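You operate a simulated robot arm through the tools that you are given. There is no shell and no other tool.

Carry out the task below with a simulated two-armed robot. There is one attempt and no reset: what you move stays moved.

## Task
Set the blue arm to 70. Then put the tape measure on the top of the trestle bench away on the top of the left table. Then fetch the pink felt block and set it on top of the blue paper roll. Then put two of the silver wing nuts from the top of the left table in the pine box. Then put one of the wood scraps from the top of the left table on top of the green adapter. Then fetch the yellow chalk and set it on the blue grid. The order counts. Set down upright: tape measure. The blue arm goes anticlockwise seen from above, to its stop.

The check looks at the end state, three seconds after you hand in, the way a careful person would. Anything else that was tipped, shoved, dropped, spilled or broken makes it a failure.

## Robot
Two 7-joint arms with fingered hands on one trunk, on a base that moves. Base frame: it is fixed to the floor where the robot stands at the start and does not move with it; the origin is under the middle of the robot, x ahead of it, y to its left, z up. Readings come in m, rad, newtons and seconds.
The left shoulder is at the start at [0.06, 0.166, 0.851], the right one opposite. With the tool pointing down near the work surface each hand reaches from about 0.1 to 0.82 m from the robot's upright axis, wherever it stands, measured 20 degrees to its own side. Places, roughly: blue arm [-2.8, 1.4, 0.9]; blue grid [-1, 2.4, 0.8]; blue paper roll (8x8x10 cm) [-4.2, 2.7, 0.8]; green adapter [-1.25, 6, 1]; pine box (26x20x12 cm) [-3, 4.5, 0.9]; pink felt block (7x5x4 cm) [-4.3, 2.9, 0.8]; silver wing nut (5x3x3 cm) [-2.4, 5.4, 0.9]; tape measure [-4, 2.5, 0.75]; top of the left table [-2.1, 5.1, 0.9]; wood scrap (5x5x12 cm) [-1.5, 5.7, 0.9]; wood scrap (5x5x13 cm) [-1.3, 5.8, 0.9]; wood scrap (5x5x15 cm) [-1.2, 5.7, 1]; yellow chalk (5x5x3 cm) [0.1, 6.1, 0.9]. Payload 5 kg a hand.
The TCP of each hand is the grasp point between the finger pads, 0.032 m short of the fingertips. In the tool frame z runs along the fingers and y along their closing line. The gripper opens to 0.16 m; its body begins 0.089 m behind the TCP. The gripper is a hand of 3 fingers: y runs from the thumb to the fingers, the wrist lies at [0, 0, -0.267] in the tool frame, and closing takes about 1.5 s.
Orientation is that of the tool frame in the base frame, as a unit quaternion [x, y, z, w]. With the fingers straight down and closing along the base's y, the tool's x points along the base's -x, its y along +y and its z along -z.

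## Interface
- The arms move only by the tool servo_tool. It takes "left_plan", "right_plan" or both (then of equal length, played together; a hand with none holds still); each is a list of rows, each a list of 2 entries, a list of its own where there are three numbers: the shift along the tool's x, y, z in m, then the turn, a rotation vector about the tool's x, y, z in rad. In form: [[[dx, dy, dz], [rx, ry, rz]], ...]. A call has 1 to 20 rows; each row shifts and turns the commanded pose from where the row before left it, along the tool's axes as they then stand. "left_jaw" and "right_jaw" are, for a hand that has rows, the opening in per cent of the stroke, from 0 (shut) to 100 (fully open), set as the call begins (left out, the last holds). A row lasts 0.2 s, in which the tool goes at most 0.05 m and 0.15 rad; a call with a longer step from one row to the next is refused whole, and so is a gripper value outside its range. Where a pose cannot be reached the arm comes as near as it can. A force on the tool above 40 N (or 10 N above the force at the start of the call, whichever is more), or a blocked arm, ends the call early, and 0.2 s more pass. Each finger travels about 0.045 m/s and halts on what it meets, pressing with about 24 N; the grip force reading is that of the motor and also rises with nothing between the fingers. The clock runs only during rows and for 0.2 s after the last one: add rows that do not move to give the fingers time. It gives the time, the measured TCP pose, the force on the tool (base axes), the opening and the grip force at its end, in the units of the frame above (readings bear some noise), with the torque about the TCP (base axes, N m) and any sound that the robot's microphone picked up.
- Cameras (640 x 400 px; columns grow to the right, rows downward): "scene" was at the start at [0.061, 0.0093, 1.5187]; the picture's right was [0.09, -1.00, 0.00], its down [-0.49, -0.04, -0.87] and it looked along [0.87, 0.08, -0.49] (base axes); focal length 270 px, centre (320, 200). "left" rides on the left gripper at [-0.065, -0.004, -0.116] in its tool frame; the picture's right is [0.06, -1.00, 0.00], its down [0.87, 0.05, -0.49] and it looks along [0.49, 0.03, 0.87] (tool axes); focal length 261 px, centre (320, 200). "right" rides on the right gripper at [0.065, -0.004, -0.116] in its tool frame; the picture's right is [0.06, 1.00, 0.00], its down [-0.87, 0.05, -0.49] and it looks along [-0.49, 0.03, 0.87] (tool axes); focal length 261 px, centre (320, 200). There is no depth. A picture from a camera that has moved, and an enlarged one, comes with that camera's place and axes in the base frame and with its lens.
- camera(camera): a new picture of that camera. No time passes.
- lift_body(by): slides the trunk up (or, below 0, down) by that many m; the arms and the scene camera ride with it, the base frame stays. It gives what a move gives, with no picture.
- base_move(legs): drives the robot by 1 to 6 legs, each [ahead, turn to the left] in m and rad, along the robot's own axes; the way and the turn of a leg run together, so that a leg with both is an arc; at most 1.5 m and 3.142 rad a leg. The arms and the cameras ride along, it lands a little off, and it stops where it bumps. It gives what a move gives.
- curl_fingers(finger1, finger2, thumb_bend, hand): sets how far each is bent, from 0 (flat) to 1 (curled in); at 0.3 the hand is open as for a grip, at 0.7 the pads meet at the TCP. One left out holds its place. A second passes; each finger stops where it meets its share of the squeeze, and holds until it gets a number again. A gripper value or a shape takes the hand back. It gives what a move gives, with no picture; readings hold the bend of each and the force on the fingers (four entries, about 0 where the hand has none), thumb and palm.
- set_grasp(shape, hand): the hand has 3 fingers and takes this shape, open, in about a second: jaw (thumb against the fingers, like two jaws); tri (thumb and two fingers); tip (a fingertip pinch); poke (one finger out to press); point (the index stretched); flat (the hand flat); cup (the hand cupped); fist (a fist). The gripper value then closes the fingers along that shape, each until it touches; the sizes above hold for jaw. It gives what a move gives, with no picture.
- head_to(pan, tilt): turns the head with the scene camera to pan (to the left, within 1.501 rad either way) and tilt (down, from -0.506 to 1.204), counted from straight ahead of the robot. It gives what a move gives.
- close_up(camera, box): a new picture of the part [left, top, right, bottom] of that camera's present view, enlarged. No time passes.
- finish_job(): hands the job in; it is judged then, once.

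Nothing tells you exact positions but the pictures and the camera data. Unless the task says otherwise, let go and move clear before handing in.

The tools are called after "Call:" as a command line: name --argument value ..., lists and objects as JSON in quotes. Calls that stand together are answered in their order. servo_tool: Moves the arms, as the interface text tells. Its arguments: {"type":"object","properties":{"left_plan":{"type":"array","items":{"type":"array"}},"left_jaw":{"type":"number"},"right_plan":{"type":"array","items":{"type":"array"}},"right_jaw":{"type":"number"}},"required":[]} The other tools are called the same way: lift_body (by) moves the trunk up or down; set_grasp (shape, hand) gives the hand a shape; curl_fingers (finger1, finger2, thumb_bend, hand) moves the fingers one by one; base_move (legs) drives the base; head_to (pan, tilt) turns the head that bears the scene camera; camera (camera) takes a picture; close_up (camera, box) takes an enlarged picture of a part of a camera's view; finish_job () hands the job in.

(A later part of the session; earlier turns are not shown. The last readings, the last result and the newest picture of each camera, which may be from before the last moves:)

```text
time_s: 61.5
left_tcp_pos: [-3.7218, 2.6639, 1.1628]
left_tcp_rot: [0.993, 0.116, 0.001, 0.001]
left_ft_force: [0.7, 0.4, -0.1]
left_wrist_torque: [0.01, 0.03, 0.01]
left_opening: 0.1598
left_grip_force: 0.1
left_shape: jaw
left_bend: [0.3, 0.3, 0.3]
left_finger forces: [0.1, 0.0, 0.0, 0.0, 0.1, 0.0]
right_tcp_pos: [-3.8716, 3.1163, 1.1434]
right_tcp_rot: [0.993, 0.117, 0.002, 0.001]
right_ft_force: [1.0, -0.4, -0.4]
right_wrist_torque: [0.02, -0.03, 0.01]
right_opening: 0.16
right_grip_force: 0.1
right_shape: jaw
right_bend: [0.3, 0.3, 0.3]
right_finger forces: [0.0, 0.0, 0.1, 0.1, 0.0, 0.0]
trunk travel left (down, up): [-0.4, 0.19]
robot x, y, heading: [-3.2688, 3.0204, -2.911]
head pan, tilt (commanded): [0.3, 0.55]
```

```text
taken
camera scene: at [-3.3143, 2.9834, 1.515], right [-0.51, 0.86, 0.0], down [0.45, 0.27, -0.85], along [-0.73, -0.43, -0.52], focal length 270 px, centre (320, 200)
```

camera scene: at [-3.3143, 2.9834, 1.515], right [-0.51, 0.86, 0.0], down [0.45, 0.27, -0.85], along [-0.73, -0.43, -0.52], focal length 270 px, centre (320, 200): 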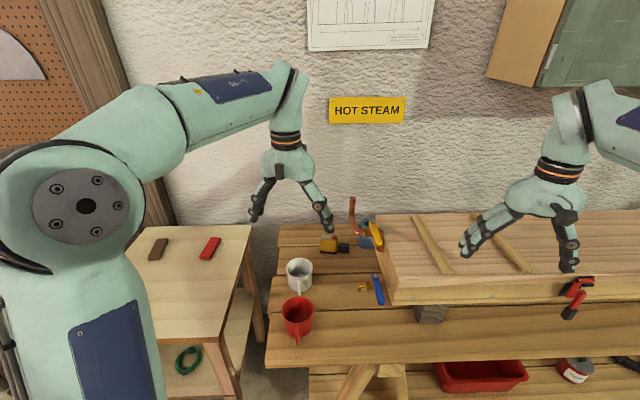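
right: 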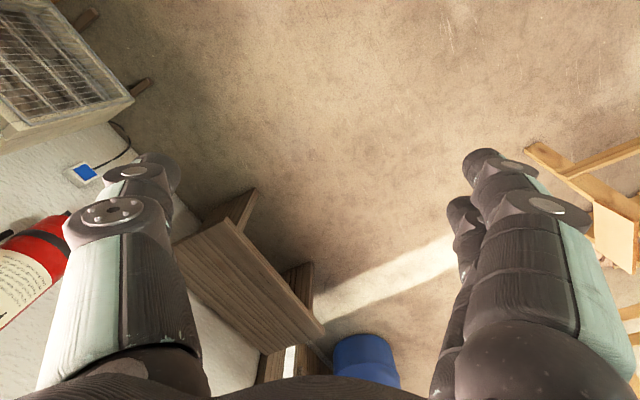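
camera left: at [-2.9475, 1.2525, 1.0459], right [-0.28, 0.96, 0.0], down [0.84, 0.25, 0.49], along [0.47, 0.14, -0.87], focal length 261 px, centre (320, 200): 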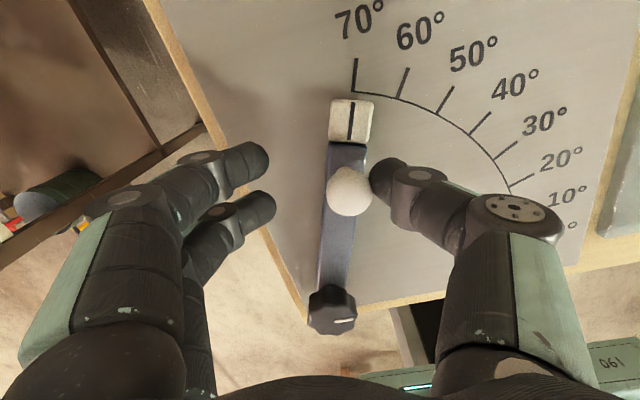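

I see the trestle bench with two mugs, a yellow tape measure, and something blue behind an orange clamp by the steam box. I zoom in there.

Call:
close_up --camera "scene" --box '[270, 180, 430, 320]'

Call:
camera --camera "left"

Call:
camera --camera "right"

```text
2.86 times, centred on (350, 250) of scene
camera zoom: at [-3.3143, 2.9834, 1.515], right [-0.51, 0.86, 0.0], down [0.45, 0.27, -0.85], along [-0.73, -0.43, -0.52], focal length 770 px, centre (234, 57)
```

zoom: 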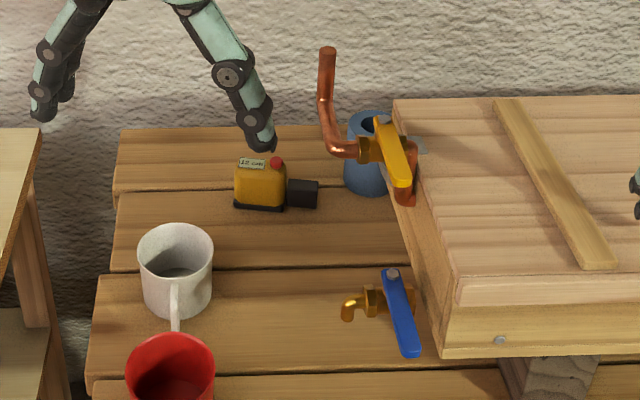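

```text
taken
camera left: at [-3.7861, 2.6523, 1.2779], right [-0.17, 0.99, 0.0], down [0.86, 0.15, 0.49], along [0.49, 0.08, -0.87], focal length 261 px, centre (320, 200)
```

left: 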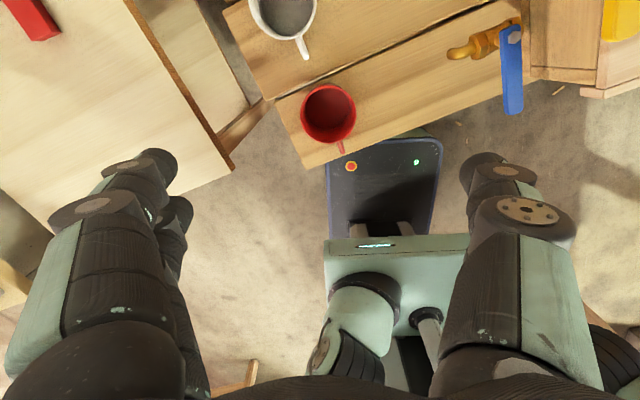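

```text
taken
camera right: at [-3.8098, 3.1347, 1.2593], right [0.29, -0.96, 0.0], down [-0.83, -0.25, 0.49], along [-0.47, -0.14, -0.87], focal length 261 px, centre (320, 200)
```

right: 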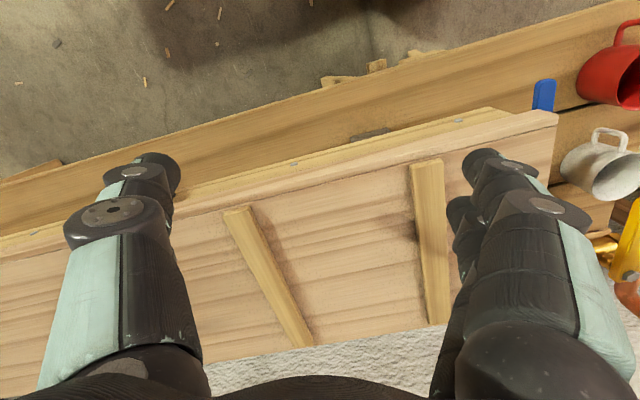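

The tape measure is near (-4.09, 2.57) and the blue roll near (-4.22, 2.68), behind a copper pipe with a yellow lever. Both are too far from here, so I shift along the bench, raise the trunk and look again.

Call:
lift_body --by 0.18

Call:
base_move --legs '[[0, -1.34], [0.285, 0], [0, 1.64]]'

Call:
head_to --pan 0.1 --tilt 0.75

Call:
camera --camera "scene"

```text
time_s: 63.5
left_tcp_pos: [-3.723, 2.6646, 1.3421]
left_tcp_rot: [0.993, 0.117, 0.001, 0.0]
left_ft_force: [0.1, 0.2, 0.7]
left_wrist_torque: [-0.01, -0.02, -0.01]
left_opening: 0.1598
left_grip_force: 0.1
left_shape: jaw
left_bend: [0.3, 0.3, 0.3]
left_finger forces: [0.0, 0.0, 0.0, 0.0, 0.1, 0.1]
right_tcp_pos: [-3.8726, 3.1164, 1.3224]
right_tcp_rot: [0.993, 0.117, 0.001, 0.0]
right_ft_force: [0.2, 0.0, 0.3]
right_wrist_torque: [0.03, 0.01, -0.02]
right_opening: 0.1599
right_grip_force: 0.0
right_shape: jaw
right_bend: [0.3, 0.3, 0.3]
right_finger forces: [0.0, 0.0, 0.1, 0.1, 0.1, 0.0]
trunk travel left (down, up): [-0.58, 0.01]
robot x, y, heading: [-3.2654, 3.0197, -2.91]
head pan, tilt (commanded): [0.3, 0.55]
```

```text
time_s: 73.0
left_tcp_pos: [-3.7244, 2.7994, 1.3423]
left_tcp_rot: [0.965, 0.264, 0.001, 0.0]
left_ft_force: [-1.7, -0.2, -0.4]
left_wrist_torque: [0.0, -0.02, 0.01]
left_opening: 0.16
left_grip_force: 0.0
left_shape: jaw
left_bend: [0.3, 0.3, 0.3]
left_finger forces: [0.0, 0.0, 0.0, 0.0, 0.0, 0.0]
right_tcp_pos: [-4.0009, 3.1866, 1.3228]
right_tcp_rot: [0.965, 0.264, 0.001, -0.001]
right_ft_force: [0.2, 0.3, 0.6]
right_wrist_torque: [0.01, 0.0, 0.01]
right_opening: 0.16
right_grip_force: 0.1
right_shape: jaw
right_bend: [0.3, 0.3, 0.3]
right_finger forces: [0.0, 0.0, 0.1, 0.1, 0.0, 0.1]
trunk travel left (down, up): [-0.58, 0.01]
robot x, y, heading: [-3.3943, 3.2751, -2.612]
head pan, tilt (commanded): [0.3, 0.55]
```

```text
time_s: 73.7
left_tcp_pos: [-3.7247, 2.8003, 1.3426]
left_tcp_rot: [0.965, 0.263, 0.001, 0.0]
left_ft_force: [0.1, 0.0, -0.7]
left_wrist_torque: [-0.02, 0.0, 0.0]
left_opening: 0.1598
left_grip_force: 0.0
left_shape: jaw
left_bend: [0.3, 0.3, 0.3]
left_finger forces: [0.0, 0.0, 0.0, 0.0, 0.1, 0.0]
right_tcp_pos: [-4.0023, 3.1875, 1.3218]
right_tcp_rot: [0.965, 0.264, 0.001, 0.0]
right_ft_force: [-0.4, -0.6, 0.6]
right_wrist_torque: [0.01, 0.06, -0.02]
right_opening: 0.1601
right_grip_force: 0.1
right_shape: jaw
right_bend: [0.3, 0.3, 0.3]
right_finger forces: [0.0, 0.1, 0.0, 0.1, 0.0, 0.1]
trunk travel left (down, up): [-0.58, 0.01]
robot x, y, heading: [-3.3992, 3.2728, -2.611]
head pan, tilt (commanded): [0.099, 0.75]
```

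```text
taken
camera scene: at [-3.4357, 3.2423, 1.6776], right [-0.59, 0.81, 0.0], down [0.55, 0.4, -0.73], along [-0.59, -0.43, -0.68], focal length 270 px, centre (320, 200)
```

scene: 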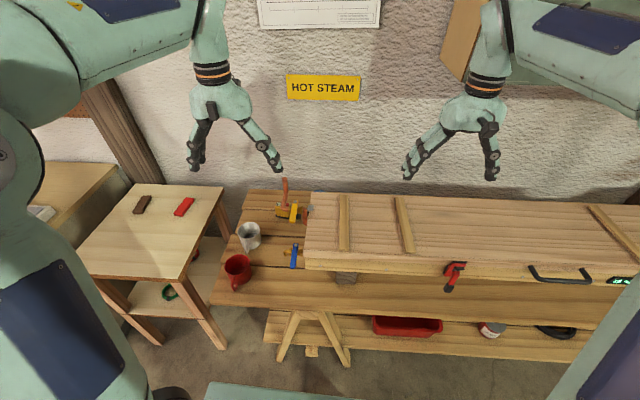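

The steam box hides the roll and the felt block from here. I use the right-hand camera to look over the box toward the wall.

Call:
camera --camera "right"

Call:
servo_tool --right_plan '[[[-0.04, 0.03, -0.02], [0, 0, 0]], [[-0.04, 0.03, -0.02], [0, 0, 0]], [[-0.04, 0.03, 0], [0, 0, 0]], [[0, 0.03, 0], [0, 0, 0]]]'

Call:
camera --camera "right"

```text
taken
camera right: at [-3.9478, 3.223, 1.4393], right [0.56, -0.83, 0.0], down [-0.72, -0.49, 0.49], along [-0.4, -0.27, -0.87], focal length 261 px, centre (320, 200)
```

right: 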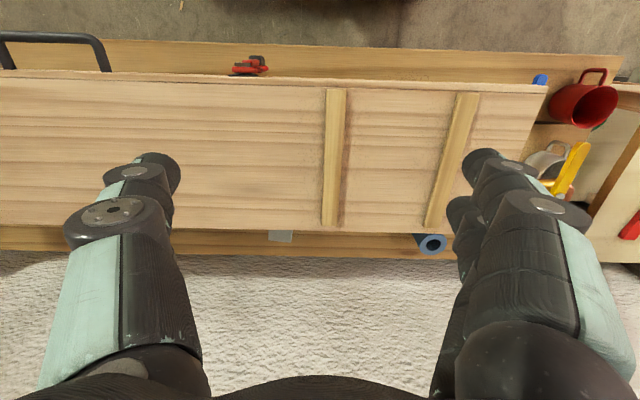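

```text
refused: row 1 steps farther than a row can; nothing moved
```

```text
taken
camera right: at [-3.9478, 3.223, 1.4393], right [0.56, -0.83, 0.0], down [-0.72, -0.49, 0.49], along [-0.4, -0.27, -0.87], focal length 261 px, centre (320, 200)
```

right: 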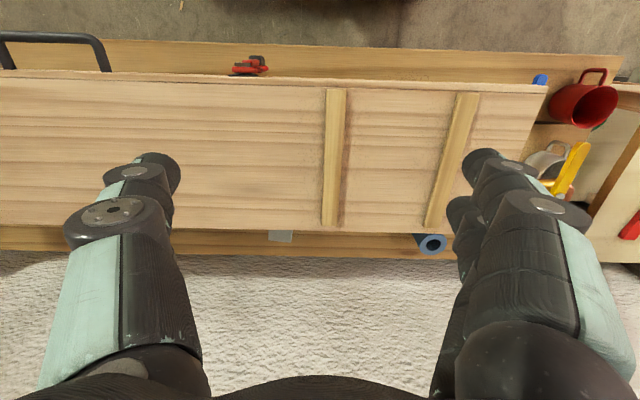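

The roll stands behind the steam box's left end, close to the wall. I lower the right hand and move it forward to see behind the box.

Call:
servo_tool --right_plan '[[[0, 0, 0.045], [0, 0, 0]], [[0, 0, 0.045], [0, 0, 0]], [[0, 0, 0.045], [0, 0, 0]], [[-0.04, 0, 0], [0, 0, 0]], [[-0.04, 0, 0], [0, 0, 0]], [[-0.04, 0, 0], [0, 0, 0]]]'

Call:
camera --camera "right"

Call:
camera --camera "left"

```text
time_s: 75.1
left_tcp_pos: [-3.7242, 2.799, 1.3418]
left_tcp_rot: [0.965, 0.264, 0.001, 0.001]
left_ft_force: [0.3, -1.3, -0.9]
left_wrist_torque: [0.04, -0.03, 0.0]
left_opening: 0.16
left_grip_force: 0.1
left_shape: jaw
left_bend: [0.3, 0.3, 0.3]
left_finger forces: [0.1, 0.0, 0.0, 0.1, 0.1, 0.0]
right_tcp_pos: [-4.1057, 3.1269, 1.1865]
right_tcp_rot: [0.965, 0.264, 0.003, -0.002]
right_ft_force: [0.5, 0.7, -0.8]
right_wrist_torque: [0.01, 0.0, -0.01]
right_opening: 0.1601
right_grip_force: 0.0
right_shape: jaw
right_bend: [0.3, 0.3, 0.3]
right_finger forces: [0.0, 0.0, 0.0, 0.1, 0.0, 0.0]
trunk travel left (down, up): [-0.58, 0.01]
robot x, y, heading: [-3.3955, 3.2746, -2.613]
head pan, tilt (commanded): [0.099, 0.75]
```

```text
taken
camera right: at [-4.0516, 3.1624, 1.3022], right [0.56, -0.83, 0.0], down [-0.72, -0.49, 0.49], along [-0.4, -0.27, -0.87], focal length 261 px, centre (320, 200)
```

right: 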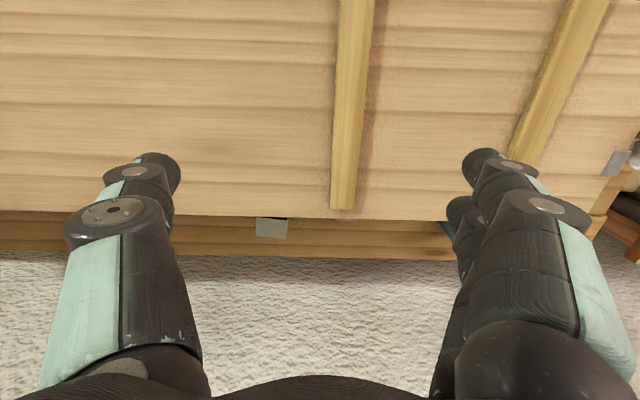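

```text
taken
camera left: at [-3.7843, 2.7678, 1.4569], right [-0.45, 0.89, 0.0], down [0.77, 0.4, 0.49], along [0.44, 0.22, -0.87], focal length 261 px, centre (320, 200)
```

left: 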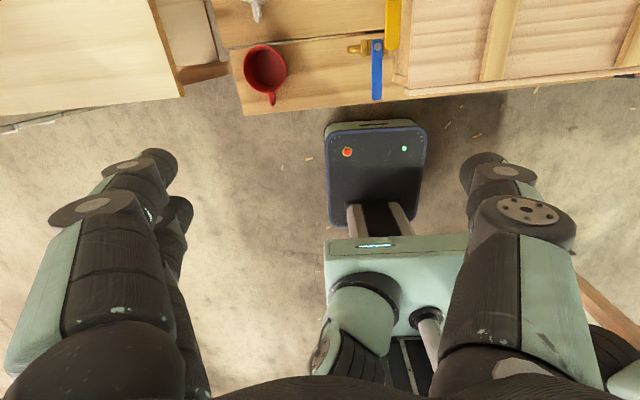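

The felt block is hidden right behind the steam box (a sliver of pink shows). First the tape measure: I drive closer to the bench and look with the left-hand camera.

Call:
base_move --legs '[[0.13, 0]]'

Call:
servo_tool --left_plan '[[[0, 0, 0.045], [0, 0, 0]], [[0, 0, 0.045], [0, 0, 0]], [[0, 0, 0.045], [0, 0, 0]], [[-0.04, 0, 0.02], [0, 0, 0]], [[-0.04, 0, 0], [0, 0, 0]], [[-0.04, 0, 0], [0, 0, 0]]]'

Call:
camera --camera "left"

Call:
head_to --pan 0.3 --tilt 0.75

Call:
camera --camera "scene"

```text
time_s: 76.4
left_tcp_pos: [-3.8408, 2.7328, 1.3425]
left_tcp_rot: [0.965, 0.263, 0.002, 0.001]
left_ft_force: [0.0, -0.7, -0.5]
left_wrist_torque: [0.05, -0.06, -0.02]
left_opening: 0.16
left_grip_force: 0.1
left_shape: jaw
left_bend: [0.3, 0.3, 0.3]
left_finger forces: [0.0, 0.1, 0.0, 0.0, 0.1, 0.0]
right_tcp_pos: [-4.2195, 3.061, 1.1847]
right_tcp_rot: [0.965, 0.263, 0.003, -0.001]
right_ft_force: [-0.7, -1.4, -1.0]
right_wrist_torque: [0.03, -0.02, -0.02]
right_opening: 0.1598
right_grip_force: 0.1
right_shape: jaw
right_bend: [0.3, 0.3, 0.3]
right_finger forces: [0.0, 0.1, 0.0, 0.1, 0.0, 0.0]
trunk travel left (down, up): [-0.58, 0.01]
robot x, y, heading: [-3.5065, 3.206, -2.614]
head pan, tilt (commanded): [0.099, 0.75]
```

```text
time_s: 77.8
left_tcp_pos: [-3.9458, 2.6734, 1.185]
left_tcp_rot: [0.965, 0.264, 0.002, 0.0]
left_ft_force: [-1.3, -0.3, -0.6]
left_wrist_torque: [0.0, -0.06, 0.0]
left_opening: 0.16
left_grip_force: 0.1
left_shape: jaw
left_bend: [0.3, 0.3, 0.3]
left_finger forces: [0.1, 0.0, 0.1, 0.0, 0.0, 0.0]
right_tcp_pos: [-4.2201, 3.0614, 1.1846]
right_tcp_rot: [0.965, 0.263, 0.002, -0.001]
right_ft_force: [-0.8, 0.5, -0.3]
right_wrist_torque: [0.01, -0.03, -0.01]
right_opening: 0.1602
right_grip_force: 0.0
right_shape: jaw
right_bend: [0.3, 0.3, 0.3]
right_finger forces: [0.0, 0.0, 0.0, 0.1, 0.0, 0.1]
trunk travel left (down, up): [-0.58, 0.01]
robot x, y, heading: [-3.5095, 3.2049, -2.61]
head pan, tilt (commanded): [0.099, 0.75]
```

```text
taken
camera left: at [-4.0042, 2.6426, 1.3006], right [-0.45, 0.89, 0.0], down [0.77, 0.39, 0.49], along [0.44, 0.22, -0.87], focal length 261 px, centre (320, 200)
```

left: 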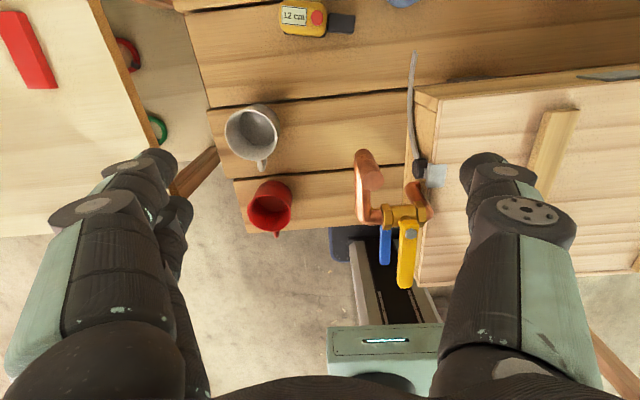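

```text
time_s: 78.5
left_tcp_pos: [-3.9439, 2.6739, 1.1865]
left_tcp_rot: [0.965, 0.263, 0.001, 0.0]
left_ft_force: [-0.5, -0.6, -0.9]
left_wrist_torque: [-0.01, -0.03, -0.01]
left_opening: 0.1598
left_grip_force: 0.1
left_shape: jaw
left_bend: [0.3, 0.3, 0.3]
left_finger forces: [0.1, 0.1, 0.0, 0.0, 0.1, 0.1]
right_tcp_pos: [-4.2179, 3.0622, 1.1853]
right_tcp_rot: [0.965, 0.263, 0.001, -0.001]
right_ft_force: [-0.1, -0.9, 0.7]
right_wrist_torque: [0.02, -0.05, 0.01]
right_opening: 0.1601
right_grip_force: 0.0
right_shape: jaw
right_bend: [0.3, 0.3, 0.3]
right_finger forces: [0.0, 0.0, 0.1, 0.1, 0.0, 0.1]
trunk travel left (down, up): [-0.58, 0.01]
robot x, y, heading: [-3.5103, 3.2076, -2.607]
head pan, tilt (commanded): [0.3, 0.75]
```

```text
taken
camera scene: at [-3.5388, 3.1629, 1.6776], right [-0.74, 0.67, 0.0], down [0.46, 0.5, -0.73], along [-0.49, -0.54, -0.68], focal length 270 px, centre (320, 200)
```

scene: 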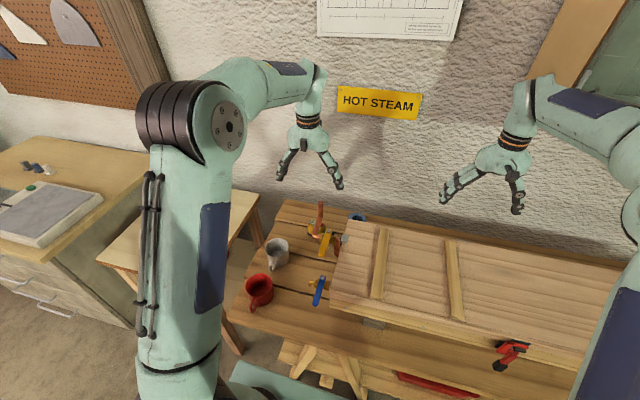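

A copper riser (top about z 1.1) stands between me and the tape measure, so from here the left forearm would pass over it. I retract both hands and shift the robot left along the bench so the arm comes in left of the riser.

Call:
servo_tool --left_plan '[[[0, 0, -0.04], [0, 0, 0]], [[0, 0, -0.04], [0, 0, 0]], [[0.04, 0, -0.02], [0, 0, 0]], [[0.04, 0, 0], [0, 0, 0]], [[0.04, 0, 0], [0, 0, 0]]]' --right_plan '[[[0, 0, -0.04], [0, 0, 0]], [[0, 0, -0.04], [0, 0, 0]], [[0.04, 0, -0.02], [0, 0, 0]], [[0.04, 0, 0], [0, 0, 0]], [[0.04, 0, 0], [0, 0, 0]]]'

Call:
base_move --legs '[[-0.15, 0], [0, 1.55], [0.27, 0], [0, -1.55]]'

Call:
head_to --pan 0.0 --tilt 0.7

Call:
camera --camera "scene"

```text
time_s: 79.7
left_tcp_pos: [-3.8359, 2.735, 1.2889]
left_tcp_rot: [0.965, 0.263, -0.001, 0.001]
left_ft_force: [1.4, 1.1, 0.0]
left_wrist_torque: [-0.05, 0.1, -0.03]
left_opening: 0.1601
left_grip_force: 0.0
left_shape: jaw
left_bend: [0.3, 0.3, 0.3]
left_finger forces: [0.1, 0.0, 0.0, 0.0, 0.1, 0.0]
right_tcp_pos: [-4.1125, 3.1235, 1.29]
right_tcp_rot: [0.965, 0.263, 0.0, 0.0]
right_ft_force: [0.4, 1.3, 0.8]
right_wrist_torque: [-0.04, 0.06, 0.04]
right_opening: 0.1597
right_grip_force: 0.0
right_shape: jaw
right_bend: [0.3, 0.3, 0.3]
right_finger forces: [0.1, 0.1, 0.0, 0.0, 0.0, 0.1]
trunk travel left (down, up): [-0.58, 0.01]
robot x, y, heading: [-3.5106, 3.208, -2.611]
head pan, tilt (commanded): [0.3, 0.75]
```

```text
time_s: 90.4
left_tcp_pos: [-3.5696, 2.5709, 1.2883]
left_tcp_rot: [0.962, 0.272, 0.001, 0.0]
left_ft_force: [0.5, 0.3, -0.9]
left_wrist_torque: [-0.04, -0.04, -0.01]
left_opening: 0.1597
left_grip_force: 0.1
left_shape: jaw
left_bend: [0.3, 0.3, 0.3]
left_finger forces: [0.0, 0.0, 0.0, 0.0, 0.1, 0.1]
right_tcp_pos: [-3.8513, 2.9541, 1.2869]
right_tcp_rot: [0.962, 0.272, 0.002, 0.0]
right_ft_force: [0.4, 0.3, -0.4]
right_wrist_torque: [0.01, -0.01, 0.0]
right_opening: 0.1597
right_grip_force: 0.0
right_shape: jaw
right_bend: [0.3, 0.3, 0.3]
right_finger forces: [0.0, 0.1, 0.0, 0.0, 0.0, 0.1]
trunk travel left (down, up): [-0.58, 0.01]
robot x, y, heading: [-3.2477, 3.0565, -2.593]
head pan, tilt (commanded): [0.3, 0.75]
```

```text
time_s: 91.2
left_tcp_pos: [-3.568, 2.5709, 1.288]
left_tcp_rot: [0.963, 0.271, 0.001, 0.0]
left_ft_force: [0.6, -0.6, 0.1]
left_wrist_torque: [0.01, -0.01, 0.0]
left_opening: 0.1598
left_grip_force: 0.1
left_shape: jaw
left_bend: [0.3, 0.3, 0.3]
left_finger forces: [0.0, 0.0, 0.0, 0.0, 0.1, 0.0]
right_tcp_pos: [-3.8518, 2.9532, 1.2862]
right_tcp_rot: [0.962, 0.272, 0.002, 0.0]
right_ft_force: [-0.1, -0.2, -0.1]
right_wrist_torque: [0.02, -0.02, 0.02]
right_opening: 0.1598
right_grip_force: 0.1
right_shape: jaw
right_bend: [0.3, 0.3, 0.3]
right_finger forces: [0.0, 0.0, 0.0, 0.1, 0.1, 0.0]
trunk travel left (down, up): [-0.58, 0.01]
robot x, y, heading: [-3.2509, 3.0532, -2.595]
head pan, tilt (commanded): [0.0, 0.7]
```

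```text
taken
camera scene: at [-3.2933, 3.0228, 1.6818], right [-0.52, 0.85, 0.0], down [0.55, 0.34, -0.76], along [-0.65, -0.4, -0.64], focal length 270 px, centre (320, 200)
```

scene: 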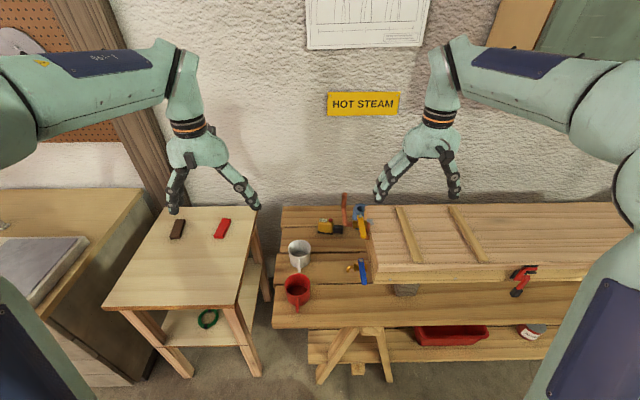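

The tape measure and roll are in view between the hands. I zoom for precise positions.

Call:
close_up --camera "scene" --box '[270, 180, 400, 320]'

Call:
camera --camera "left"

Call:
camera --camera "right"

```text
2.86 times, centred on (335, 250) of scene
camera zoom: at [-3.2933, 3.0228, 1.6818], right [-0.52, 0.85, 0.0], down [0.55, 0.34, -0.76], along [-0.65, -0.4, -0.64], focal length 770 px, centre (277, 57)
```

zoom: 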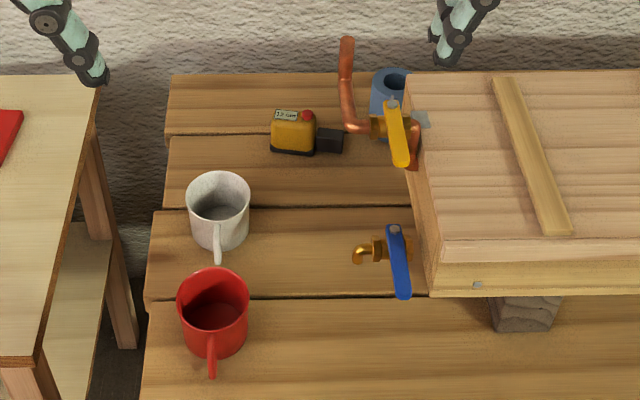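

```text
taken
camera left: at [-3.6266, 2.5386, 1.4034], right [-0.47, 0.88, 0.0], down [0.77, 0.41, 0.49], along [0.44, 0.23, -0.87], focal length 261 px, centre (320, 200)
```

left: 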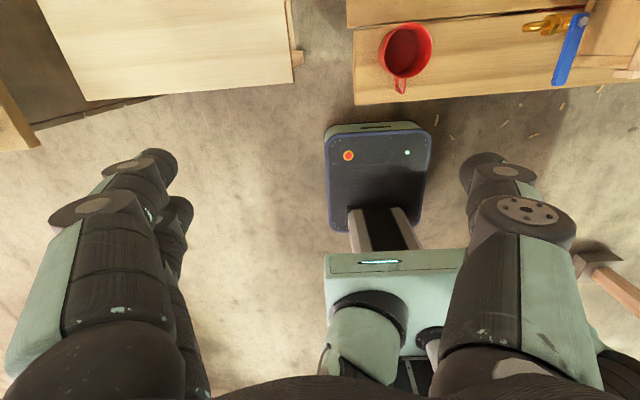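

```text
taken
camera right: at [-3.7978, 2.9907, 1.4033], right [0.57, -0.82, 0.0], down [-0.71, -0.5, 0.49], along [-0.4, -0.28, -0.87], focal length 261 px, centre (320, 200)
```

right: 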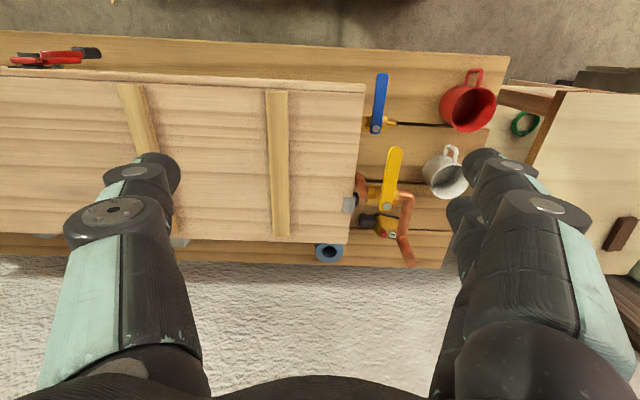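

Triangulating, the bench top is at z≈0.778, the roll's top centre at (-4.153, 2.710, 0.878), the riser at (-3.943, 2.725, top 1.108), and the tape measure is centred near (-4.038, 2.599). I drive forward, then turn and lower the left hand left of the riser.

Call:
base_move --legs '[[0.15, 0]]'

Call:
servo_tool --left_plan '[[[0, 0, 0], [0, 0, 0.147]], [[0, 0, 0], [0, 0, 0.147]], [[0, 0, 0], [0, 0, 0.147]], [[0, 0, 0], [0, 0, 0.147]], [[0, 0, 0], [0, 0, 0.147]], [[0, 0, 0], [0, 0, 0.147]], [[0, 0, 0], [0, 0, 0.147]], [[0, 0, 0], [0, 0, 0.147]], [[0, 0, 0], [0, 0, 0.147]], [[0, 0, 0], [0, 0, 0.147]], [[0, 0, 0], [0, 0, 0.147]], [[0, 0, 0], [0, 0, 0.147]], [[0, 0, 0.047], [0, 0, 0]], [[0, 0, 0.047], [0, 0, 0]], [[0, 0, 0.047], [0, 0, 0]], [[0, 0, 0.047], [0, 0, 0]], [[0, 0, 0.047], [0, 0, 0]], [[0, 0, 0.047], [0, 0, 0]]]' --left_jaw 69

Call:
camera --camera "left"

Call:
camera --camera "scene"

```text
time_s: 92.5
left_tcp_pos: [-3.6962, 2.4917, 1.2884]
left_tcp_rot: [0.963, 0.271, 0.001, 0.0]
left_ft_force: [-0.4, 0.6, -0.6]
left_wrist_torque: [0.0, -0.03, 0.0]
left_opening: 0.16
left_grip_force: 0.0
left_shape: jaw
left_bend: [0.3, 0.3, 0.3]
left_finger forces: [0.1, 0.0, 0.0, 0.0, 0.0, 0.0]
right_tcp_pos: [-3.981, 2.8754, 1.286]
right_tcp_rot: [0.962, 0.272, 0.002, 0.0]
right_ft_force: [-0.6, -0.1, 0.0]
right_wrist_torque: [0.03, -0.02, -0.01]
right_opening: 0.1599
right_grip_force: 0.0
right_shape: jaw
right_bend: [0.3, 0.3, 0.3]
right_finger forces: [0.0, 0.1, 0.0, 0.0, 0.0, 0.0]
trunk travel left (down, up): [-0.58, 0.01]
robot x, y, heading: [-3.3713, 2.9731, -2.593]
head pan, tilt (commanded): [0.0, 0.7]
```

```text
time_s: 96.3
left_tcp_pos: [-3.6946, 2.4921, 1.0053]
left_tcp_rot: [0.822, -0.57, 0.001, 0.0]
left_ft_force: [-0.1, -1.0, 0.4]
left_wrist_torque: [0.02, 0.01, 0.0]
left_opening: 0.1109
left_grip_force: 0.0
left_shape: jaw
left_bend: [0.67, 0.67, 0.64]
left_finger forces: [0.0, 0.0, 0.1, 0.1, 0.0, 0.1]
right_tcp_pos: [-3.9789, 2.8767, 1.2868]
right_tcp_rot: [0.963, 0.271, 0.002, -0.001]
right_ft_force: [-0.1, -0.2, 0.0]
right_wrist_torque: [0.0, -0.04, 0.01]
right_opening: 0.1598
right_grip_force: 0.0
right_shape: jaw
right_bend: [0.3, 0.3, 0.3]
right_finger forces: [0.0, 0.0, 0.0, 0.0, 0.0, 0.0]
trunk travel left (down, up): [-0.58, 0.01]
robot x, y, heading: [-3.3736, 2.9734, -2.595]
head pan, tilt (commanded): [0.0, 0.7]
```

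```text
taken
camera left: at [-3.7139, 2.5525, 1.1203], right [0.96, 0.29, 0.0], down [0.25, -0.83, 0.49], along [0.14, -0.47, -0.87], focal length 261 px, centre (320, 200)
```

left: 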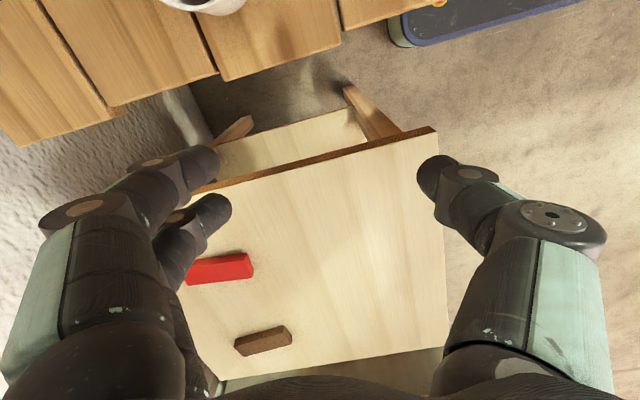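

```text
taken
camera scene: at [-3.421, 2.945, 1.6819], right [-0.52, 0.85, 0.0], down [0.55, 0.34, -0.76], along [-0.65, -0.4, -0.64], focal length 270 px, centre (320, 200)
```

scene: 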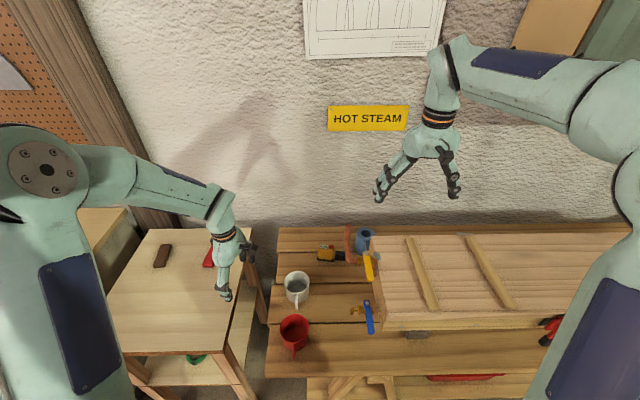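

The left hand is lowered left of the bench. I now move it across, above the mugs, to a point over the tape measure.

Call:
servo_tool --left_plan '[[[-0.0276, 0.0355, 0], [0, 0, 0]], [[-0.0276, 0.0355, 0], [0, 0, 0]], [[-0.0276, 0.0355, 0], [0, 0, 0]], [[-0.0276, 0.0355, 0], [0, 0, 0]], [[-0.0276, 0.0355, 0], [0, 0, 0]], [[-0.0276, 0.0355, 0], [0, 0, 0]], [[-0.0276, 0.0355, 0], [0, 0, 0]], [[-0.0276, 0.0355, 0], [0, 0, 0]]]'

Call:
camera --camera "left"

Call:
camera --camera "scene"

```text
time_s: 98.1
left_tcp_pos: [-4.0401, 2.6, 1.0038]
left_tcp_rot: [0.821, -0.571, 0.003, 0.0]
left_ft_force: [-2.6, -1.7, 6.3]
left_wrist_torque: [0.15, -0.16, 0.01]
left_opening: 0.1105
left_grip_force: 0.0
left_shape: jaw
left_bend: [0.67, 0.67, 0.64]
left_finger forces: [0.0, 0.1, 0.1, 0.0, 0.0, 0.1]
right_tcp_pos: [-3.9802, 2.8767, 1.2834]
right_tcp_rot: [0.962, 0.271, 0.005, -0.001]
right_ft_force: [-0.9, -0.1, -0.4]
right_wrist_torque: [-0.04, -0.12, -0.02]
right_opening: 0.1598
right_grip_force: 0.2
right_shape: jaw
right_bend: [0.3, 0.3, 0.3]
right_finger forces: [0.0, 0.0, 0.0, 0.0, 0.0, 0.0]
trunk travel left (down, up): [-0.58, 0.01]
robot x, y, heading: [-3.3734, 2.9736, -2.593]
head pan, tilt (commanded): [0.0, 0.7]
```

```text
taken
camera left: at [-4.0597, 2.6606, 1.1205], right [0.96, 0.29, 0.0], down [0.25, -0.83, 0.49], along [0.15, -0.47, -0.87], focal length 261 px, centre (320, 200)
```

left: 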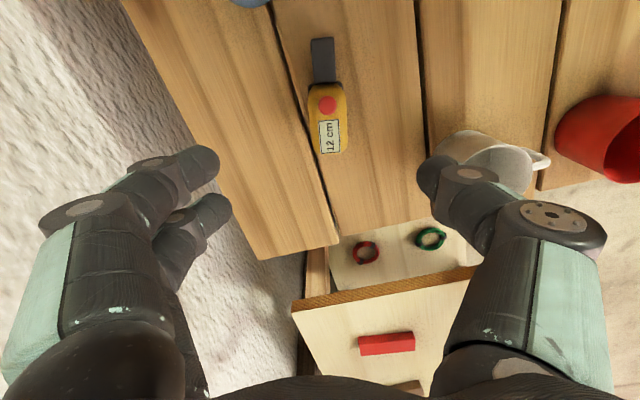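

```text
taken
camera scene: at [-3.4233, 2.9454, 1.6819], right [-0.52, 0.85, 0.0], down [0.55, 0.34, -0.76], along [-0.65, -0.4, -0.65], focal length 270 px, centre (320, 200)
```

scene: 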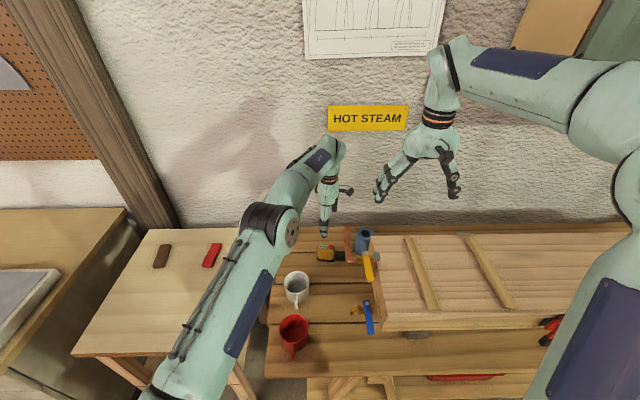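

The tape measure is right below the hand, aligned. I correct by a few millimetres and lower partway.

Call:
servo_tool --left_plan '[[[-0.005, -0.007, 0.03], [0, 0, 0]], [[0, 0, 0.045], [0, 0, 0]], [[0, 0, 0.045], [0, 0, 0]]]'

Call:
camera --camera "left"

Call:
close_up --camera "scene" --box '[240, 130, 420, 340]'

```text
time_s: 98.9
left_tcp_pos: [-4.0349, 2.6072, 0.8853]
left_tcp_rot: [0.821, -0.571, 0.001, 0.0]
left_ft_force: [-0.3, 0.2, 0.1]
left_wrist_torque: [0.03, -0.04, 0.0]
left_opening: 0.1108
left_grip_force: 0.0
left_shape: jaw
left_bend: [0.67, 0.67, 0.64]
left_finger forces: [0.0, 0.0, 0.1, 0.0, 0.1, 0.0]
right_tcp_pos: [-3.9792, 2.8766, 1.2852]
right_tcp_rot: [0.963, 0.271, 0.003, -0.001]
right_ft_force: [-0.6, -0.2, 0.7]
right_wrist_torque: [0.04, -0.04, 0.02]
right_opening: 0.16
right_grip_force: 0.0
right_shape: jaw
right_bend: [0.3, 0.3, 0.3]
right_finger forces: [0.0, 0.0, 0.1, 0.0, 0.1, 0.1]
trunk travel left (down, up): [-0.58, 0.01]
robot x, y, heading: [-3.3729, 2.9738, -2.591]
head pan, tilt (commanded): [0.0, 0.7]
```

```text
taken
camera left: at [-4.0531, 2.6685, 1.0004], right [0.96, 0.29, 0.0], down [0.25, -0.83, 0.49], along [0.15, -0.47, -0.87], focal length 261 px, centre (320, 200)
```

left: 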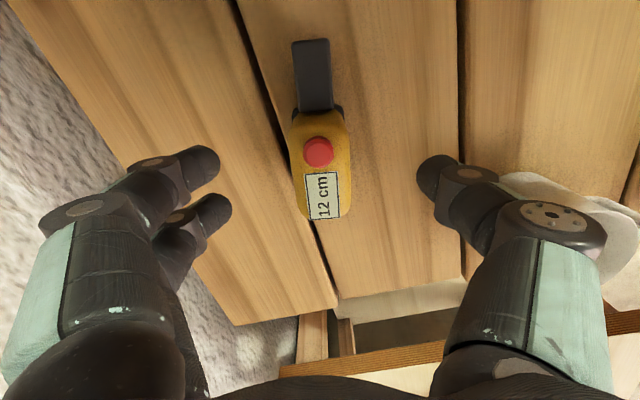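

```text
1.90 times, centred on (330, 235) of scene
camera zoom: at [-3.4213, 2.9452, 1.6819], right [-0.52, 0.85, 0.0], down [0.55, 0.34, -0.76], along [-0.65, -0.4, -0.64], focal length 513 px, centre (301, 133)
```

zoom: 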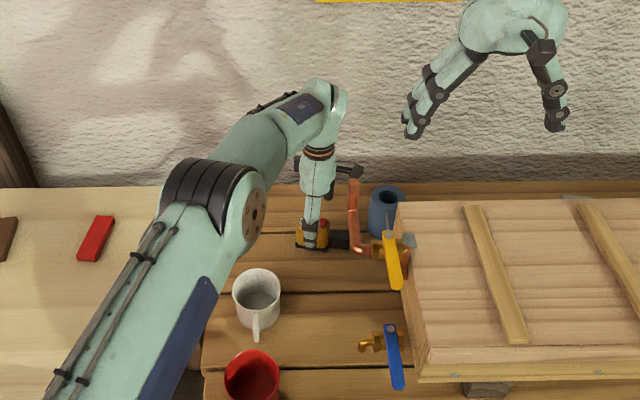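

The tape measure is centred between thumb and fingers. I lower to grasp height and close.

Call:
servo_tool --left_plan '[[[0, 0, 0.033], [0, 0, 0]], [[0, 0, 0.032], [0, 0, 0]]]'

Call:
servo_tool --left_plan '[[[0, 0, 0], [0, 0, 0]], [[0, 0, 0], [0, 0, 0]], [[0, 0, 0], [0, 0, 0]], [[0, 0, 0], [0, 0, 0]], [[0, 0, 0], [0, 0, 0]], [[0, 0, 0], [0, 0, 0]], [[0, 0, 0], [0, 0, 0]], [[0, 0, 0], [0, 0, 0]]]' --left_jaw 5

Call:
camera --camera "left"

```text
time_s: 99.5
left_tcp_pos: [-4.033, 2.6081, 0.8178]
left_tcp_rot: [0.821, -0.57, 0.001, 0.0]
left_ft_force: [0.9, -0.4, 0.0]
left_wrist_torque: [-0.01, -0.01, -0.04]
left_opening: 0.1105
left_grip_force: 0.0
left_shape: jaw
left_bend: [0.67, 0.67, 0.64]
left_finger forces: [0.1, 0.0, 0.1, 0.1, 0.1, 0.1]
right_tcp_pos: [-3.9789, 2.8765, 1.2868]
right_tcp_rot: [0.962, 0.271, 0.003, 0.0]
right_ft_force: [0.7, 0.6, -0.7]
right_wrist_torque: [-0.02, -0.04, 0.0]
right_opening: 0.1601
right_grip_force: 0.1
right_shape: jaw
right_bend: [0.3, 0.3, 0.3]
right_finger forces: [0.0, 0.0, 0.0, 0.0, 0.1, 0.1]
trunk travel left (down, up): [-0.58, 0.01]
robot x, y, heading: [-3.3723, 2.974, -2.595]
head pan, tilt (commanded): [0.0, 0.7]
```

```text
time_s: 101.3
left_tcp_pos: [-4.0327, 2.6074, 0.8168]
left_tcp_rot: [0.822, -0.57, 0.001, 0.0]
left_ft_force: [0.2, 0.7, -0.3]
left_wrist_torque: [0.02, 0.05, -0.02]
left_opening: 0.034
left_grip_force: 23.6
left_shape: jaw
left_bend: [0.73, 0.73, 0.7]
left_finger forces: [11.1, 10.7, 0.0, 0.0, 21.3, 0.0]
right_tcp_pos: [-3.9798, 2.8766, 1.2867]
right_tcp_rot: [0.962, 0.271, 0.003, -0.001]
right_ft_force: [-0.3, -0.1, 0.0]
right_wrist_torque: [0.03, 0.0, 0.02]
right_opening: 0.1599
right_grip_force: 0.0
right_shape: jaw
right_bend: [0.3, 0.3, 0.3]
right_finger forces: [0.0, 0.1, 0.0, 0.0, 0.0, 0.1]
trunk travel left (down, up): [-0.58, 0.01]
robot x, y, heading: [-3.3734, 2.9695, -2.596]
head pan, tilt (commanded): [0.0, 0.7]
```

```text
taken
camera left: at [-4.0523, 2.6685, 0.9331], right [0.96, 0.29, 0.0], down [0.25, -0.83, 0.49], along [0.15, -0.47, -0.87], focal length 261 px, centre (320, 200)
```

left: 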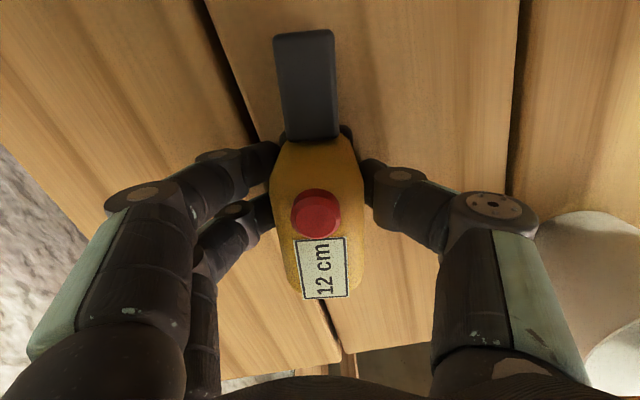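

The grip holds (23 N on a 3.4 cm body). I lift it straight up and check that the whole item comes along.

Call:
servo_tool --left_plan '[[[0, 0, -0.02], [0, 0, 0]], [[0, 0, -0.04], [0, 0, 0]], [[0, 0, -0.045], [0, 0, 0]], [[0, 0, -0.045], [0, 0, 0]], [[0, 0, -0.04], [0, 0, 0]]]'

Call:
camera --camera "left"

Call:
camera --camera "scene"

```text
time_s: 102.5
left_tcp_pos: [-4.0347, 2.608, 1.0101]
left_tcp_rot: [0.821, -0.571, 0.001, -0.001]
left_ft_force: [0.2, 1.3, -3.6]
left_wrist_torque: [-0.04, 0.02, -0.02]
left_opening: 0.0345
left_grip_force: 24.6
left_shape: jaw
left_bend: [0.73, 0.73, 0.7]
left_finger forces: [11.0, 10.7, 0.1, 0.1, 21.7, 0.0]
right_tcp_pos: [-3.9796, 2.8762, 1.2872]
right_tcp_rot: [0.963, 0.271, 0.002, -0.001]
right_ft_force: [-0.5, 0.0, -0.4]
right_wrist_torque: [-0.01, 0.02, 0.01]
right_opening: 0.1598
right_grip_force: 0.0
right_shape: jaw
right_bend: [0.3, 0.3, 0.3]
right_finger forces: [0.0, 0.0, 0.0, 0.1, 0.0, 0.0]
trunk travel left (down, up): [-0.58, 0.01]
robot x, y, heading: [-3.3741, 2.9728, -2.593]
head pan, tilt (commanded): [0.0, 0.7]
```

```text
taken
camera left: at [-4.0544, 2.6698, 1.1247], right [0.96, 0.29, 0.0], down [0.25, -0.83, 0.49], along [0.15, -0.47, -0.87], focal length 261 px, centre (320, 200)
```

left: 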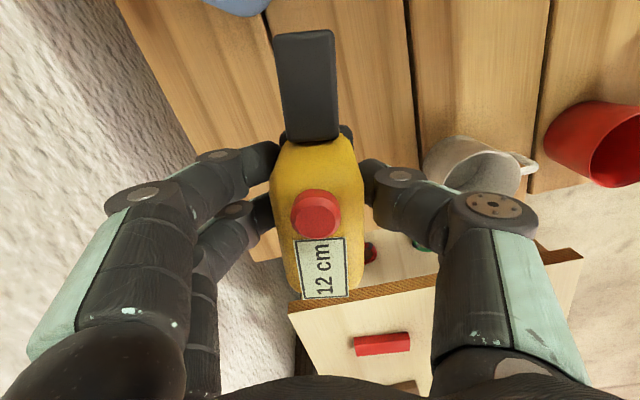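

```text
taken
camera scene: at [-3.4203, 2.9457, 1.6818], right [-0.52, 0.85, 0.0], down [0.55, 0.34, -0.76], along [-0.65, -0.4, -0.64], focal length 270 px, centre (320, 200)
```

scene: 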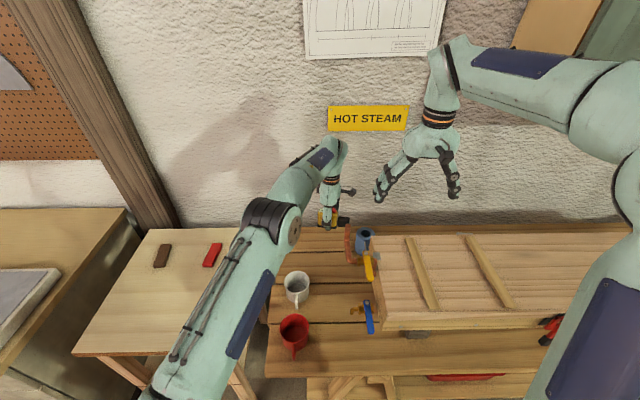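

The whole tape measure (with its black tab) is in the hand. I retract along the same path and raise it.

Call:
servo_tool --left_plan '[[[0.0276, -0.0355, 0], [0, 0, 0]], [[0.0276, -0.0355, 0], [0, 0, 0]], [[0.0276, -0.0355, 0], [0, 0, 0]], [[0.0276, -0.0355, 0], [0, 0, 0]], [[0.0276, -0.0355, 0], [0, 0, 0]], [[0.0276, -0.0355, 0], [0, 0, 0]], [[0.0276, -0.0355, 0], [0, 0, 0]], [[0, -0.035, -0.03], [0, 0, 0]], [[0, -0.02, -0.045], [0, 0, 0]], [[0, 0, -0.045], [0, 0, 0]], [[0, 0, -0.045], [0, 0, 0]], [[0, 0, -0.045], [0, 0, 0]], [[0, 0, -0.045], [0, 0, 0]]]'

Call:
camera --camera "scene"

```text
time_s: 105.3
left_tcp_pos: [-3.6804, 2.5328, 1.2645]
left_tcp_rot: [0.821, -0.57, 0.001, 0.0]
left_ft_force: [0.4, 0.1, -2.8]
left_wrist_torque: [0.01, 0.0, 0.0]
left_opening: 0.0339
left_grip_force: 24.1
left_shape: jaw
left_bend: [0.73, 0.73, 0.7]
left_finger forces: [10.9, 10.6, 0.0, 0.1, 21.3, 0.0]
right_tcp_pos: [-3.9774, 2.8765, 1.2872]
right_tcp_rot: [0.963, 0.271, 0.001, 0.0]
right_ft_force: [0.5, 0.6, -0.4]
right_wrist_torque: [-0.01, 0.0, -0.04]
right_opening: 0.16
right_grip_force: 0.1
right_shape: jaw
right_bend: [0.3, 0.3, 0.3]
right_finger forces: [0.0, 0.0, 0.0, 0.1, 0.0, 0.0]
trunk travel left (down, up): [-0.58, 0.01]
robot x, y, heading: [-3.3748, 2.972, -2.595]
head pan, tilt (commanded): [0.0, 0.7]
```

```text
taken
camera scene: at [-3.4198, 2.9455, 1.6818], right [-0.52, 0.85, 0.0], down [0.55, 0.34, -0.77], along [-0.65, -0.4, -0.64], focal length 270 px, centre (320, 200)
```

scene: 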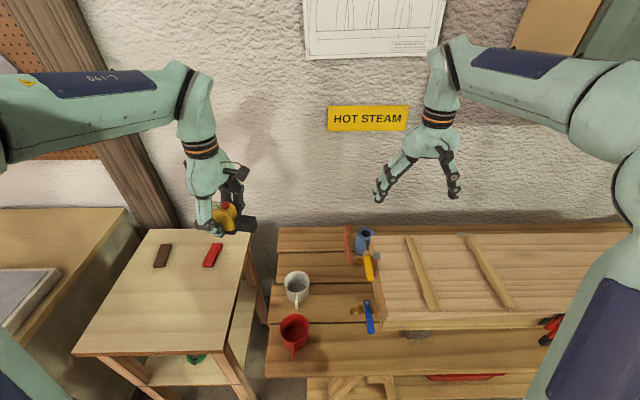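

Next I back away from the bench and turn toward the left table to look for a free spot.

Call:
base_move --legs '[[-0.3, 0], [0, -2.4]]'

Call:
head_to --pan 0.0 --tilt 0.4

Call:
camera --camera "scene"

```text
time_s: 113.3
left_tcp_pos: [-3.1667, 3.6654, 1.2644]
left_tcp_rot: [0.251, 0.968, -0.001, -0.001]
left_ft_force: [0.3, -0.3, -3.6]
left_wrist_torque: [-0.02, 0.03, 0.04]
left_opening: 0.0335
left_grip_force: 24.1
left_shape: jaw
left_bend: [0.73, 0.73, 0.7]
left_finger forces: [10.5, 10.3, 0.0, 0.0, 20.8, 0.0]
right_tcp_pos: [-2.7162, 3.5971, 1.287]
right_tcp_rot: [-0.588, 0.809, -0.002, -0.003]
right_ft_force: [-0.7, -0.2, -0.3]
right_wrist_torque: [-0.01, -0.01, 0.0]
right_opening: 0.1601
right_grip_force: 0.2
right_shape: jaw
right_bend: [0.3, 0.3, 0.3]
right_finger forces: [0.0, 0.0, 0.0, 0.1, 0.0, 0.0]
trunk travel left (down, up): [-0.58, 0.01]
robot x, y, heading: [-3.1157, 3.1294, 1.254]
head pan, tilt (commanded): [0.0, 0.7]
```

```text
time_s: 114.2
left_tcp_pos: [-3.1671, 3.6668, 1.2643]
left_tcp_rot: [0.252, 0.968, 0.0, -0.001]
left_ft_force: [0.3, 0.3, -3.7]
left_wrist_torque: [0.02, -0.01, 0.0]
left_opening: 0.0336
left_grip_force: 24.5
left_shape: jaw
left_bend: [0.73, 0.73, 0.7]
left_finger forces: [10.5, 10.4, 0.0, 0.0, 20.7, 0.0]
right_tcp_pos: [-2.7178, 3.5978, 1.2865]
right_tcp_rot: [-0.587, 0.809, -0.001, -0.003]
right_ft_force: [-0.1, -0.1, -0.9]
right_wrist_torque: [-0.01, 0.0, 0.01]
right_opening: 0.16
right_grip_force: 0.1
right_shape: jaw
right_bend: [0.3, 0.3, 0.3]
right_finger forces: [0.1, 0.0, 0.0, 0.1, 0.0, 0.0]
trunk travel left (down, up): [-0.58, 0.01]
robot x, y, heading: [-3.114, 3.1347, 1.253]
head pan, tilt (commanded): [0.0, 0.4]
```

```text
taken
camera scene: at [-3.0947, 3.1918, 1.7086], right [0.95, -0.31, 0.0], down [-0.12, -0.37, -0.92], along [0.29, 0.88, -0.39], focal length 270 px, centre (320, 200)
```

scene: 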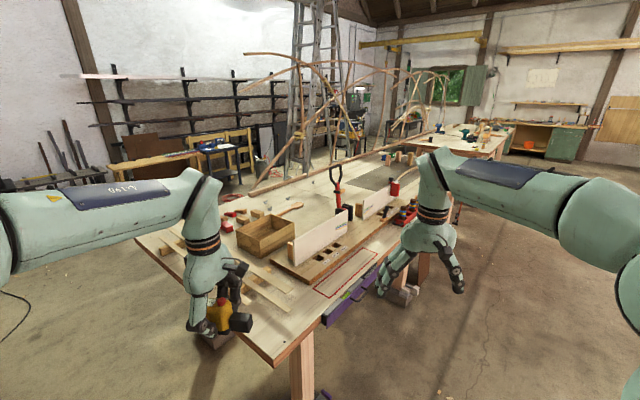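

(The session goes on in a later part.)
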